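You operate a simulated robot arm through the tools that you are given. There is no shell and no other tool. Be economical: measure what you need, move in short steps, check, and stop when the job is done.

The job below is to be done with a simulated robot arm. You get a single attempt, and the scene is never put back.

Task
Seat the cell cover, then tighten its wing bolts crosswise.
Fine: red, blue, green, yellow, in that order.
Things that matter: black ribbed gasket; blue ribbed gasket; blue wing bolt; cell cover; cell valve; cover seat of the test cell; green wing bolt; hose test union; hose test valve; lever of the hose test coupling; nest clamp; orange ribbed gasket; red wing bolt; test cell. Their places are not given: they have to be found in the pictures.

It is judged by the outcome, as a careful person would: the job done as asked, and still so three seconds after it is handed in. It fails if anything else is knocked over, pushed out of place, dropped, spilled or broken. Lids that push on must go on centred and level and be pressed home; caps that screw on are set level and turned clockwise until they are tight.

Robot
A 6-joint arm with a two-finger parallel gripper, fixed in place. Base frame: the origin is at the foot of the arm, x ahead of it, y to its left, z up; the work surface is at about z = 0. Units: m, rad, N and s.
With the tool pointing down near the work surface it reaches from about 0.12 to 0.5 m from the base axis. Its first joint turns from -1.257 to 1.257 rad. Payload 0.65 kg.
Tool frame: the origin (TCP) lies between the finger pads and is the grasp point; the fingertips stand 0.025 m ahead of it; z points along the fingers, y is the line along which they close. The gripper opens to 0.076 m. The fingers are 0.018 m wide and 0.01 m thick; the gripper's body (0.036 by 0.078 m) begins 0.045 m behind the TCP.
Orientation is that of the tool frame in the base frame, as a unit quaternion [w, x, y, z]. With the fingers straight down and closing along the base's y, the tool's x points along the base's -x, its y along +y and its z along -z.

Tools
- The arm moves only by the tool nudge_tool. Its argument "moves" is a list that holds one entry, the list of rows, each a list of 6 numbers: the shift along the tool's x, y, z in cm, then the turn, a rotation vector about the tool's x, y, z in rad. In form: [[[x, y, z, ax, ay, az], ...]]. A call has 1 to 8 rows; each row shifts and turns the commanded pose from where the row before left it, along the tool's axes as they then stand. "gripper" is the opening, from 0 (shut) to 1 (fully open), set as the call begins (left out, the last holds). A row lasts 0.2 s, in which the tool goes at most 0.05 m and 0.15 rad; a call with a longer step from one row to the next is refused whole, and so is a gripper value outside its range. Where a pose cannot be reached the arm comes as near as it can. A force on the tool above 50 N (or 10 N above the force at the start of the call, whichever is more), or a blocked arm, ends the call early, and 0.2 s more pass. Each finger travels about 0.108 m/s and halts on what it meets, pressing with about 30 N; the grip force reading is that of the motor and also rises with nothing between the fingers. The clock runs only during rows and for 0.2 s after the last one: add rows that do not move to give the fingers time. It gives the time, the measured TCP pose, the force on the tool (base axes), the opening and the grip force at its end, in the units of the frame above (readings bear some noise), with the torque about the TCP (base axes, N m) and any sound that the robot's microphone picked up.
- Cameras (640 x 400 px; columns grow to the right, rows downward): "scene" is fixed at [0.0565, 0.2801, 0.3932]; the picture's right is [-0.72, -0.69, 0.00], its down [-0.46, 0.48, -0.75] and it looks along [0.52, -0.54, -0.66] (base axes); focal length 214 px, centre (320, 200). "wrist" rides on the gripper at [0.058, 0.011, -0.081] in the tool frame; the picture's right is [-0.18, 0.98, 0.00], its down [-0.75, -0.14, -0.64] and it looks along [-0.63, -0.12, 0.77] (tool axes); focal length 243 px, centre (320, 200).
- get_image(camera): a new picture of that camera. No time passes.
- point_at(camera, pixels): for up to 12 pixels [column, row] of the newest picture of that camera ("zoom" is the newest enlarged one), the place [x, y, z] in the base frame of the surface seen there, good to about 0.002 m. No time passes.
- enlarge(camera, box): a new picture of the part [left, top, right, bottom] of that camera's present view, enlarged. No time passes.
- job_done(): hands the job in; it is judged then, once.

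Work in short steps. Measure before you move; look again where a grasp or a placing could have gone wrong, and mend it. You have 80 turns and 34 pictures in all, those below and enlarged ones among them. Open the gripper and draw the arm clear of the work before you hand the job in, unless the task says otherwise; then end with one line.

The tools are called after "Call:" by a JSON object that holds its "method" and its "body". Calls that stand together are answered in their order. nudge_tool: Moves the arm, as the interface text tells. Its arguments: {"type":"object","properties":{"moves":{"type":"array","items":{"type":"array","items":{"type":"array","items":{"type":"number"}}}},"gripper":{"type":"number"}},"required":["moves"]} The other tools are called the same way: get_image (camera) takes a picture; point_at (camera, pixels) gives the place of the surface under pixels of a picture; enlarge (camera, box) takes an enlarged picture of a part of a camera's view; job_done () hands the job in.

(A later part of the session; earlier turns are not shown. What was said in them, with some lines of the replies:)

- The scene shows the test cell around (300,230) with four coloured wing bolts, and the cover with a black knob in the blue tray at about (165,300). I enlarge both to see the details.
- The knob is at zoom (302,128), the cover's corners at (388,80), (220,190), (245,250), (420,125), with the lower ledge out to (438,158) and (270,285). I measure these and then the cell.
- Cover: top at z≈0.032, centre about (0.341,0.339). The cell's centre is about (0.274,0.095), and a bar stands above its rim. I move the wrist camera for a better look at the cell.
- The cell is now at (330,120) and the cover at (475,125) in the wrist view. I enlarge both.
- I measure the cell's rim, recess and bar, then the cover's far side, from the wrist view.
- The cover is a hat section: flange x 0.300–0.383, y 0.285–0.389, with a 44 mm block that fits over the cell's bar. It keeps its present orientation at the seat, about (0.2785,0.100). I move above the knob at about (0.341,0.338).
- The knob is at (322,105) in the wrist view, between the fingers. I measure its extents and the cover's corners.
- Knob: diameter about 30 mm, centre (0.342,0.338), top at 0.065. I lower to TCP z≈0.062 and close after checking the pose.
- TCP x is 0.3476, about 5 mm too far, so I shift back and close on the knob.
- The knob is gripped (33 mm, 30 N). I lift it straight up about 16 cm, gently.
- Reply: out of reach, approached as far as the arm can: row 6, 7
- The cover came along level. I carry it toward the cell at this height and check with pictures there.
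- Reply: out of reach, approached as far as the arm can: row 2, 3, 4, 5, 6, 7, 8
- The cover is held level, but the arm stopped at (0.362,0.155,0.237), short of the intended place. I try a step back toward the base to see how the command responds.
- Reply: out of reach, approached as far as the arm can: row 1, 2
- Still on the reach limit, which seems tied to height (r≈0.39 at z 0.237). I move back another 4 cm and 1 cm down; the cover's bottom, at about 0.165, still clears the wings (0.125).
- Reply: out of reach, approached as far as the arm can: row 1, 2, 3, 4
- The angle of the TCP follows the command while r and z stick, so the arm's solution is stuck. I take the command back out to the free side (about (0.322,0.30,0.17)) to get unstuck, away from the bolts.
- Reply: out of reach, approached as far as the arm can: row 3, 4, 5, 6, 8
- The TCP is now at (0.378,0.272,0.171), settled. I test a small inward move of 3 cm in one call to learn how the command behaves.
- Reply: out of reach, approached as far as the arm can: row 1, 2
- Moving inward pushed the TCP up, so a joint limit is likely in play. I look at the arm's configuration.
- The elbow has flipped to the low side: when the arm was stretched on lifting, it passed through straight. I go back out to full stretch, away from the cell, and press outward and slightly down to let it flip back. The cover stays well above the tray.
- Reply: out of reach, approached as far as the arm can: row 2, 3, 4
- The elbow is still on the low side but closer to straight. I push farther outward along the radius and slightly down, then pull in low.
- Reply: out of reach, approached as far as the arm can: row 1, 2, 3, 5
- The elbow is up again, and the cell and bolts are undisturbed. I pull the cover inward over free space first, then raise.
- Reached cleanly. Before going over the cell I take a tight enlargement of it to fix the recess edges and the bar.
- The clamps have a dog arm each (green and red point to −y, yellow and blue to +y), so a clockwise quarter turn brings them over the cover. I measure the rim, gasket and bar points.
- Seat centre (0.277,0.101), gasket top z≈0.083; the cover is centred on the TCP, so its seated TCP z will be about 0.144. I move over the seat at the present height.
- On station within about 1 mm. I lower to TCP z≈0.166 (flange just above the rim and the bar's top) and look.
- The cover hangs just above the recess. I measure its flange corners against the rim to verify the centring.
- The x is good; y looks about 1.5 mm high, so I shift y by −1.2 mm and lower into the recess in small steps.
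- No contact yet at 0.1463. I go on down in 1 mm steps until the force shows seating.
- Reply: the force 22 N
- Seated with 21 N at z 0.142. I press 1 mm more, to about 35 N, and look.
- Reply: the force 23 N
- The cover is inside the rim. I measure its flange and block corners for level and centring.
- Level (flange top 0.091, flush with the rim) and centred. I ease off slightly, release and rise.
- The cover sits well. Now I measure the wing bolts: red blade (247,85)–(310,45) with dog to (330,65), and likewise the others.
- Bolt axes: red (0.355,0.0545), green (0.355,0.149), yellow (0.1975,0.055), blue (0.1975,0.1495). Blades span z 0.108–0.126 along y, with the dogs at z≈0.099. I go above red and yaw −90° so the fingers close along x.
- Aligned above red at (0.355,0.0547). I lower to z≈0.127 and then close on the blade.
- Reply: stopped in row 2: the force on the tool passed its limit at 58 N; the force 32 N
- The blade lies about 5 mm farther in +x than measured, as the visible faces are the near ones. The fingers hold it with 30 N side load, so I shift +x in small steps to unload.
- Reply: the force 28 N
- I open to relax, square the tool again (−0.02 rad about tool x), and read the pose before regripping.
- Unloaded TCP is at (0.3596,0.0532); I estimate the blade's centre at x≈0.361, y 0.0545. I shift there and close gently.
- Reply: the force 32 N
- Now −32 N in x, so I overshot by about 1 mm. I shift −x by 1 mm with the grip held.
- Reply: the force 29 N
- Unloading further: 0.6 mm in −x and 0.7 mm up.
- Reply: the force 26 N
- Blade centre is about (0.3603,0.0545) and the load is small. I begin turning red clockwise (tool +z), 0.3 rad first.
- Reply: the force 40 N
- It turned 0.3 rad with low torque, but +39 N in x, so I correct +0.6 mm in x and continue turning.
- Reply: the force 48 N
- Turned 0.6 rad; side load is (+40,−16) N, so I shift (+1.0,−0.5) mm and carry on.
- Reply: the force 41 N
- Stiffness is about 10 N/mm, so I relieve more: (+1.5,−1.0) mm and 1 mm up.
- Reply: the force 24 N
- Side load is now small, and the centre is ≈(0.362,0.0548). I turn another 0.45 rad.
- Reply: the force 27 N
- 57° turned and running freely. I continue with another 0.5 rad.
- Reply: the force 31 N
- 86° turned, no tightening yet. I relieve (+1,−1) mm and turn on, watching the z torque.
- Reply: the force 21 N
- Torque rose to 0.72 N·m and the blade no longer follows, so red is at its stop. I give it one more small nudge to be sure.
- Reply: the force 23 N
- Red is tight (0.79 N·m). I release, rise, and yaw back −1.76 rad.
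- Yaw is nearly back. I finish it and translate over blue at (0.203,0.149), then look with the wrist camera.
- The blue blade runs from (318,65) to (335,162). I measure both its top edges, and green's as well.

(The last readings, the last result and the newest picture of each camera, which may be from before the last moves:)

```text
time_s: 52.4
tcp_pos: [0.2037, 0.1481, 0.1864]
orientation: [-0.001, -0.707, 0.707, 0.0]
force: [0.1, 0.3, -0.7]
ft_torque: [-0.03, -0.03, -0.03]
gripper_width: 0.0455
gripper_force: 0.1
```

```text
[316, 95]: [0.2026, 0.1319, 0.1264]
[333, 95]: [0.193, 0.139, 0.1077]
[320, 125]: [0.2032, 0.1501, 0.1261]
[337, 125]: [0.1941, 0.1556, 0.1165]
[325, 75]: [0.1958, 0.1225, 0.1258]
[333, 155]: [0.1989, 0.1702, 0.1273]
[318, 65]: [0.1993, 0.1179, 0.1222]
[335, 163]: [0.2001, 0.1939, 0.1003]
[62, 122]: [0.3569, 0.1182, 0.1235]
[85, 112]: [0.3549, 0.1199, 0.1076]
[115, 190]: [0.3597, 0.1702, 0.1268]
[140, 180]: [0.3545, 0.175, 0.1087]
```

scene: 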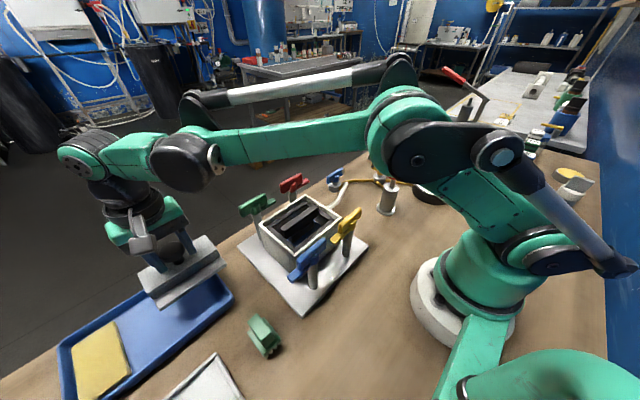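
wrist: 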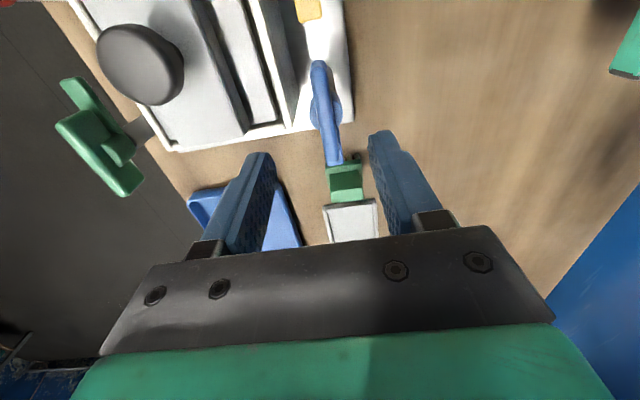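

Blue's blade centre is x≈0.199, y≈0.148. I shift −4.5 mm in x and lower to z≈0.127.

Call:
{"method": "nudge_tool", "body": {"moves": [[[0, 0.45, 0, 0, 0, 0], [0, 0, 2.5, 0, 0, 0], [0, 0, 2.0, 0, 0, 0], [0, 0, 1.4, 0, 0, 0], [0, 0, 0, 0, 0, 0]]]}}

Call:
{"method": "nudge_tool", "body": {"moves": [[[0, 0, 0, 0, 0, 0], [0, 0, 0, 0, 0, 0], [0, 0, 0, 0, 0, 0]]], "gripper": 0}}

```text
time_s: 53.6
tcp_pos: [0.1994, 0.1482, 0.1294]
orientation: [0.0, -0.707, 0.707, 0.0]
force: [0.2, -0.3, -0.3]
ft_torque: [0.01, -0.01, 0.04]
gripper_width: 0.0456
gripper_force: 0.1
```

```text
time_s: 54.4
tcp_pos: [0.2002, 0.1482, 0.1295]
orientation: [0.001, -0.707, 0.707, -0.001]
force: [6.4, 1.8, -10.5]
ft_torque: [-0.2, 0.01, 0.01]
gripper_width: 0.0099
gripper_force: 30.9
```

A clean grip (6 N side load). I turn blue clockwise 0.8 rad.

Call:
{"method": "nudge_tool", "body": {"moves": [[[0, 0, 0, 0, 0, 0.1], [0, 0, 0, 0, 0, 0.1], [0, 0, 0, 0, 0, 0.1], [0, 0, 0, 0, 0, 0.1], [0, 0, 0, 0, 0, 0.1], [0, 0, 0, 0, 0, 0.1], [0, 0, 0, 0, 0, 0.1], [0, 0, 0, 0, 0, 0.1]]]}}

```text
time_s: 56.2
tcp_pos: [0.2003, 0.1478, 0.1293]
orientation: [0.0, -0.373, 0.928, -0.004]
force: [32.4, -21.9, -3.5]
ft_torque: [0.75, -0.6, 0.04]
gripper_width: 0.0099
gripper_force: 31.3
```

Turned 46°, side load (32,−22) N. I relieve (+1.5,−1.0) mm and turn another 0.6.

Call:
{"method": "nudge_tool", "body": {"moves": [[[-0.038, -0.176, 0, 0, 0, 0], [0, 0, 0, 0, 0, 0.1], [0, 0, 0, 0, 0, 0.1], [0, 0, 0, 0, 0, 0.1], [0, 0, 0, 0, 0, 0.1], [0, 0, 0, 0, 0, 0.1], [0, 0, 0, 0, 0, 0.1], [0, 0, 0, 0, 0, 0]]]}}

```text
time_s: 58.0
tcp_pos: [0.201, 0.1489, 0.1291]
orientation: [0.0, -0.083, 0.997, -0.002]
force: [0.1, -33.3, -12.9]
ft_torque: [0.18, -0.09, 0.04]
gripper_width: 0.0098
gripper_force: 31.5
```

80° turned, with −33 N in y. I shift −1.5 mm in y and turn to the stop (0.36 rad).

Call:
{"method": "nudge_tool", "body": {"moves": [[[0, -0.15, 0, 0, 0, 0], [0, 0, 0, 0, 0, 0.1], [0, 0, 0, 0, 0, 0.1], [0, 0, 0, 0, 0, 0.08], [0, 0, 0, 0, 0, 0.08], [0, 0, 0, 0, 0, 0]]]}}

```text
time_s: 59.4
tcp_pos: [0.2016, 0.1474, 0.1287]
orientation: [0.002, 0.096, 0.995, 0.001]
force: [3.1, 17.1, 24.5]
ft_torque: [0.0, 0.0, 0.68]
gripper_width: 0.0132
gripper_force: 33.2
```

Blue is at its stop (0.68 N·m, same angle as red). I release, rise, and yaw back.

Call:
{"method": "nudge_tool", "body": {"moves": [[[0, 0, 0, 0, 0, 0], [0, 0, 0, 0, 0, 0], [0, 0, -2, 0, 0, 0], [0, 0, -3, 0, 0, 0], [0, 0, -2.5, 0, 0, 0], [0, 0, 0, 0, 0, -0.15], [0, 0, 0, 0, 0, -0.15], [0, 0, 0, 0, 0, -0.15]]], "gripper": 0.6}}

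Call:
{"method": "nudge_tool", "body": {"moves": [[[0, 0, 0, 0, 0, -0.15], [0, 0, 0, 0, 0, -0.15], [0, 0, 0, 0, 0, -0.15], [0, 0, 0, 0, 0, -0.15], [0, 0, 0, 0, 0, -0.15], [0, 0, 0, 0, 0, -0.15], [0, 0, 0, 0, 0, -0.15], [0, 0, 0, 0, 0, -0.15]]]}}

Call:
{"method": "nudge_tool", "body": {"moves": [[[0, 0, 0, 0, 0, -0.11], [0, -3.1, 0, 0, 0, 0], [0, -3.1, 0, 0, 0, 0], [0, -3.1, 0, 0, 0, 0], [0, -3.1, 0, 0, 0, 0], [0, -3.1, 0, 0, 0, 0], [0, 0, 1.5, 0, 0, 0], [0, 0, 0, 0, 0, 0]]]}}

Call:
{"method": "get_image", "body": {"camera": "wrist"}}

```text
time_s: 61.2
tcp_pos: [0.1999, 0.1468, 0.2044]
orientation: [0.0, -0.13, 0.991, 0.0]
force: [0.2, 0.0, 0.6]
ft_torque: [0.01, 0.02, 0.01]
gripper_width: 0.0454
gripper_force: 0.1
```

```text
time_s: 63.0
tcp_pos: [0.2016, 0.1474, 0.205]
orientation: [0.0, -0.667, 0.745, 0.0]
force: [-0.3, -1.0, 0.9]
ft_torque: [-0.02, -0.01, 0.03]
gripper_width: 0.0456
gripper_force: 0.0
```

```text
time_s: 64.8
tcp_pos: [0.3551, 0.1465, 0.1896]
orientation: [0.0, -0.705, 0.709, 0.0]
force: [-0.4, 0.1, 0.3]
ft_torque: [-0.02, 0.03, 0.01]
gripper_width: 0.0456
gripper_force: 0.1
```

```text
8 pictures are left
```

wrist: 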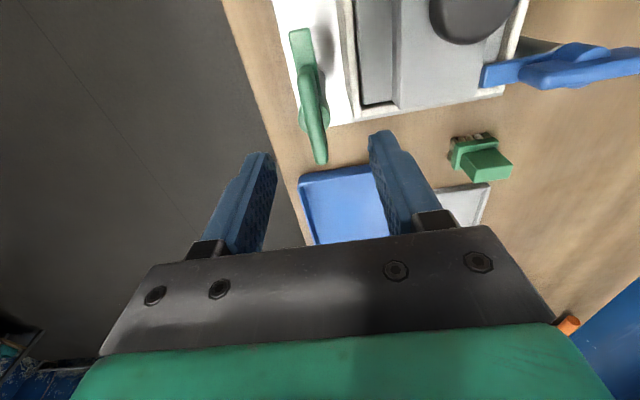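

Blue's dog now points over the cover. Green's blade is at (300,65)–(320,163); I measure its top.

Call:
{"method": "point_at", "body": {"camera": "wrist", "pixels": [[299, 85], [308, 85], [316, 95], [303, 115], [309, 115], [315, 115], [323, 115], [311, 140], [317, 140], [325, 140], [320, 160], [303, 67]]}}

```text
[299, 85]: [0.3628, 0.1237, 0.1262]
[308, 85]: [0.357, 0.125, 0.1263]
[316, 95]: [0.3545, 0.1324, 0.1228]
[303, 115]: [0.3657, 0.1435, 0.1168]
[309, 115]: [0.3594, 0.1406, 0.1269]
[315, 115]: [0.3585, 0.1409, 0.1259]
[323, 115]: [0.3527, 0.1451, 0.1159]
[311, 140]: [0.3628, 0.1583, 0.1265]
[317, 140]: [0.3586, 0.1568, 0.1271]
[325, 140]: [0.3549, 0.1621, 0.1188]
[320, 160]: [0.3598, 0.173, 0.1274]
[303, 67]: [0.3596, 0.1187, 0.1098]
```

Green's centre is (0.359,0.148). I shift (+3.5,+1.5) mm and lower to 0.129.

Call:
{"method": "nudge_tool", "body": {"moves": [[[-0.12, -0.33, 0, 0, 0, 0], [0, 0, 2.5, 0, 0, 0], [0, 0, 2.0, 0, 0, 0], [0, 0, 1.5, 0, 0, 0], [0, 0, 0, 0, 0, 0]]]}}

```text
time_s: 66.0
tcp_pos: [0.3585, 0.1489, 0.1301]
orientation: [0.0, -0.706, 0.709, 0.0]
force: [-0.3, -0.2, 0.0]
ft_torque: [0.0, 0.03, 0.01]
gripper_width: 0.0455
gripper_force: 0.1
```

In place at (0.3585,0.1489,0.130). I close on the green blade.

Call:
{"method": "nudge_tool", "body": {"moves": [[[0, 0, 0, 0, 0, 0], [0, 0, 0, 0, 0, 0], [0, 0, 0, 0, 0, 0]]], "gripper": 0}}

```text
time_s: 66.8
tcp_pos: [0.359, 0.1485, 0.1295]
orientation: [0.001, -0.706, 0.708, -0.001]
force: [18.8, 3.6, -6.8]
ft_torque: [-0.32, 0.12, 0.03]
gripper_width: 0.01
gripper_force: 31.2
```

Good grip with +19 N in x, so I shift 0.7 mm in +x and turn green 0.7 rad.

Call:
{"method": "nudge_tool", "body": {"moves": [[[0, -0.07, 0, 0, 0, 0], [0, 0, 0, 0, 0, 0.1], [0, 0, 0, 0, 0, 0.1], [0, 0, 0, 0, 0, 0.1], [0, 0, 0, 0, 0, 0.1], [0, 0, 0, 0, 0, 0.1], [0, 0, 0, 0, 0, 0.1], [0, 0, 0, 0, 0, 0.1]]]}}

```text
time_s: 68.6
tcp_pos: [0.3587, 0.1482, 0.1286]
orientation: [-0.002, -0.419, 0.908, -0.001]
force: [-12.9, 0.4, 4.3]
ft_torque: [-0.22, 0.34, -0.02]
gripper_width: 0.01
gripper_force: 31.2
```

Running freely at 40° with little side load. I turn another 0.7 rad.

Call:
{"method": "nudge_tool", "body": {"moves": [[[0, 0, 0, 0, 0, 0.1], [0, 0, 0, 0, 0, 0.1], [0, 0, 0, 0, 0, 0.1], [0, 0, 0, 0, 0, 0.1], [0, 0, 0, 0, 0, 0.1], [0, 0, 0, 0, 0, 0.1], [0, 0, 0, 0, 0, 0.1], [0, 0, 0, 0, 0, 0]]]}}

```text
time_s: 70.4
tcp_pos: [0.3591, 0.1484, 0.1287]
orientation: [-0.001, -0.084, 0.997, -0.001]
force: [-21.7, -0.6, 5.6]
ft_torque: [-0.08, 0.33, -0.01]
gripper_width: 0.0098
gripper_force: 31.1
```

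80° turned. I turn the last 0.36 rad to the stop.

Call:
{"method": "nudge_tool", "body": {"moves": [[[0, 0, 0, 0, 0, 0.1], [0, 0, 0, 0, 0, 0.1], [0, 0, 0, 0, 0, 0.08], [0, 0, 0, 0, 0, 0.08], [0, 0, 0, 0, 0, 0]]]}}

```text
time_s: 71.6
tcp_pos: [0.3623, 0.148, 0.1293]
orientation: [0.002, 0.097, 0.995, 0.001]
force: [10.6, 1.5, -1.9]
ft_torque: [0.02, -0.32, 0.76]
gripper_width: 0.0131
gripper_force: 33.1
```

Green is tight (0.76 N·m). I release, rise, yaw back and go over yellow at about (0.199,0.0545).

Call:
{"method": "nudge_tool", "body": {"moves": [[[0, 0, 0, 0, 0, 0], [0, 0, 0, 0, 0, 0], [0, 0, -2, 0, 0, 0], [0, 0, -3, 0, 0, 0], [0, 0, -2.5, 0, 0, 0], [0, 0, 0, 0, 0, -0.15], [0, 0, 0, 0, 0, -0.15], [0, 0, 0, 0, 0, -0.15]]], "gripper": 0.6}}

Call:
{"method": "nudge_tool", "body": {"moves": [[[0, 0, 0, 0, 0, -0.15], [0, 0, 0, 0, 0, -0.15], [0, 0, 0, 0, 0, -0.15], [0, 0, 0, 0, 0, -0.15], [0, 0, 0, 0, 0, -0.15], [0, 0, 0, 0, 0, -0.15], [0, 0, 0, 0, 0, -0.15], [0, 0, 0, 0, 0, -0.15]]]}}

Call:
{"method": "nudge_tool", "body": {"moves": [[[0, 0, 0, 0, 0, -0.11], [1.87, 3.22, 0, 0, 0, 0], [1.87, 3.22, 0, 0, 0, 0], [1.87, 3.22, 0, 0, 0, 0], [1.87, 3.22, 0, 0, 0, 0], [1.87, 3.22, 0, 0, 0, 0], [0, 0, 1.5, 0, 0, 0], [0, 0, 0, 0, 0, 0]]]}}

Call:
{"method": "get_image", "body": {"camera": "wrist"}}

```text
time_s: 73.4
tcp_pos: [0.3602, 0.147, 0.2045]
orientation: [-0.001, -0.13, 0.992, 0.0]
force: [0.8, 0.4, 0.9]
ft_torque: [0.03, 0.0, 0.01]
gripper_width: 0.0457
gripper_force: 0.1
```

```text
time_s: 75.2
tcp_pos: [0.3601, 0.1486, 0.2036]
orientation: [-0.001, -0.666, 0.746, 0.0]
force: [-0.2, 0.4, -0.3]
ft_torque: [-0.01, 0.0, 0.03]
gripper_width: 0.0458
gripper_force: 0.1
```

```text
time_s: 77.0
tcp_pos: [0.1974, 0.0556, 0.1887]
orientation: [0.0, -0.706, 0.708, -0.001]
force: [0.3, 0.4, -0.5]
ft_torque: [0.03, 0.02, -0.03]
gripper_width: 0.0454
gripper_force: 0.1
```

```text
7 pictures are left
```

wrist: 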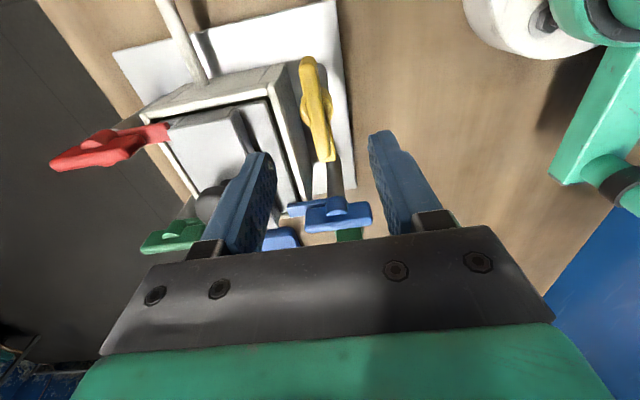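

Yellow's blade is at (305,60)–(327,160). I measure its top edges.

Call:
{"method": "point_at", "body": {"camera": "wrist", "pixels": [[302, 85], [309, 85], [316, 85], [308, 110], [314, 110], [320, 110], [314, 140], [320, 140], [327, 140], [307, 62], [325, 158]]}}

```text
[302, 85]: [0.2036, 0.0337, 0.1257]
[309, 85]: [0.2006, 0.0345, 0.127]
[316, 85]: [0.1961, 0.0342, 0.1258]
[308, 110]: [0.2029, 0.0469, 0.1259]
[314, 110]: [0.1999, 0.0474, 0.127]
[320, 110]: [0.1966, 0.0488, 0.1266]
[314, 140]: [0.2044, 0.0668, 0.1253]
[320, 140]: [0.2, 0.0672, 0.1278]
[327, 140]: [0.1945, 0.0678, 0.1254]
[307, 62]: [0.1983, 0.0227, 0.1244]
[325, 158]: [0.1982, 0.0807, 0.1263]
```

Yellow's centre is (0.1995,0.0535). I shift (+1,−1) mm and lower to 0.129.

Call:
{"method": "nudge_tool", "body": {"moves": [[[0.1, -0.1, 0, 0, 0, 0], [0, 0, 2.5, 0, 0, 0], [0, 0, 2.0, 0, 0, 0], [0, 0, 1.45, 0, 0, 0], [0, 0, 0, 0, 0, 0]]]}}

Call:
{"method": "nudge_tool", "body": {"moves": [[[0, 0, 0, 0, 0, 0], [0, 0, 0, 0, 0, 0], [0, 0, 0, 0, 0, 0]]], "gripper": 0}}

```text
time_s: 78.2
tcp_pos: [0.2011, 0.0546, 0.1297]
orientation: [0.001, -0.706, 0.708, -0.001]
force: [0.7, 0.4, -0.5]
ft_torque: [0.0, -0.02, 0.01]
gripper_width: 0.0457
gripper_force: 0.1
```

```text
time_s: 79.0
tcp_pos: [0.1999, 0.0547, 0.1291]
orientation: [-0.001, -0.706, 0.708, 0.001]
force: [-15.6, 1.4, 2.6]
ft_torque: [-0.11, -0.1, -0.01]
gripper_width: 0.0099
gripper_force: 30.6
```

Good grip. I shift 0.5 mm in −x and turn yellow 0.7 rad.

Call:
{"method": "nudge_tool", "body": {"moves": [[[0, 0.05, 0, 0, 0, 0], [0, 0, 0, 0, 0, 0.1], [0, 0, 0, 0, 0, 0.1], [0, 0, 0, 0, 0, 0.1], [0, 0, 0, 0, 0, 0.1], [0, 0, 0, 0, 0, 0.1], [0, 0, 0, 0, 0, 0.1], [0, 0, 0, 0, 0, 0.1]]]}}

```text
time_s: 80.8
tcp_pos: [0.2008, 0.053, 0.1298]
orientation: [0.002, -0.418, 0.908, -0.001]
force: [34.3, -11.2, 12.3]
ft_torque: [0.67, -0.38, 0.05]
gripper_width: 0.0096
gripper_force: 30.8
```

40° turned, with side load (34,−11) N. I relieve (+1.5,−0.5) mm and turn another 0.7.

Call:
{"method": "nudge_tool", "body": {"moves": [[[-0.059, -0.147, 0, 0, 0, 0], [0, 0, 0, 0, 0, 0.1], [0, 0, 0, 0, 0, 0.1], [0, 0, 0, 0, 0, 0.1], [0, 0, 0, 0, 0, 0.1], [0, 0, 0, 0, 0, 0.1], [0, 0, 0, 0, 0, 0.1], [0, 0, 0, 0, 0, 0.1]]]}}

```text
time_s: 82.6
tcp_pos: [0.2021, 0.0518, 0.1306]
orientation: [0.001, -0.082, 0.997, -0.002]
force: [22.3, -27.2, 7.4]
ft_torque: [0.26, -0.49, 0.06]
gripper_width: 0.0101
gripper_force: 30.8
```

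80° turned, load (22,−27) N. I relieve (+0.7,−1.2) mm and turn the last 0.36 rad.

Call:
{"method": "nudge_tool", "body": {"moves": [[[-0.06, -0.12, 0, 0, 0, 0], [0, 0, 0, 0, 0, 0.1], [0, 0, 0, 0, 0, 0.1], [0, 0, 0, 0, 0, 0.08], [0, 0, 0, 0, 0, 0.08], [0, 0, 0, 0, 0, 0]]]}}

```text
time_s: 84.0
tcp_pos: [0.2003, 0.0518, 0.1293]
orientation: [0.0, 0.097, 0.995, 0.0]
force: [1.6, -16.6, -20.8]
ft_torque: [-0.11, -0.24, 0.75]
gripper_width: 0.0131
gripper_force: 33.4
```

Yellow is tight (0.75 N·m). I release, rise clear and inspect all of it.

Call:
{"method": "nudge_tool", "body": {"moves": [[[0, 0, 0, 0, 0, 0], [0, 0, 0, 0, 0, 0], [0, 0, -2, 0, 0, 0], [0, 0, -3, 0, 0, 0], [0, 0, -3, 0, 0, 0], [0, 0, -3, 0, 0, 0], [0, 0, -3, 0, 0, 0], [0, 0, 0, 0, 0, 0]]], "gripper": 1}}

Call:
{"method": "enlarge", "body": {"camera": "scene", "box": [235, 150, 375, 290]}}

Call:
{"method": "get_image", "body": {"camera": "scene"}}

```text
time_s: 85.8
tcp_pos: [0.2014, 0.0534, 0.272]
orientation: [0.0, 0.097, 0.995, 0.0]
force: [0.2, 0.0, -0.3]
ft_torque: [-0.01, 0.0, -0.02]
gripper_width: 0.0761
gripper_force: 0.0
```

```text
2.86 times, centred on (305, 220) of scene
```

zoom: 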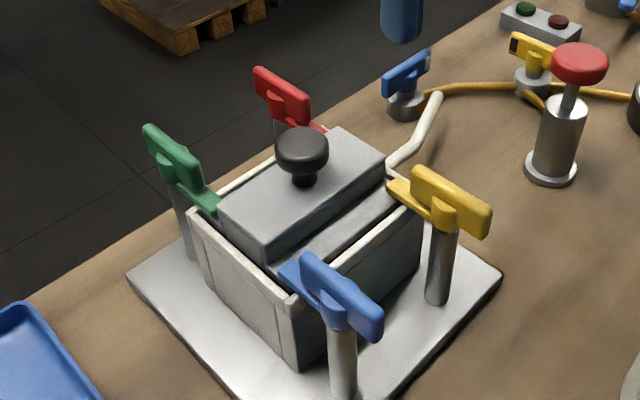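

```text
5 pictures are left
```

scene: 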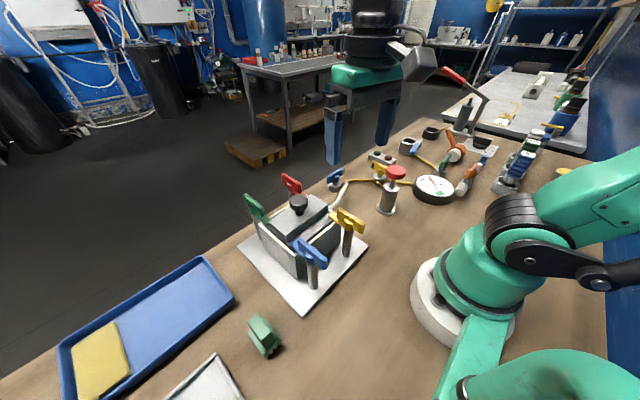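

All four dogs bear on the seated cover, nothing else was disturbed, and the arm is clear with the gripper open. I hand the job in.

Call:
{"method": "job_done", "body": {}}

```text
The job is handed in.
```

The cell cover is seated level in its seat, and the wing bolts were turned clockwise to their stops in the order red, blue, green, yellow.
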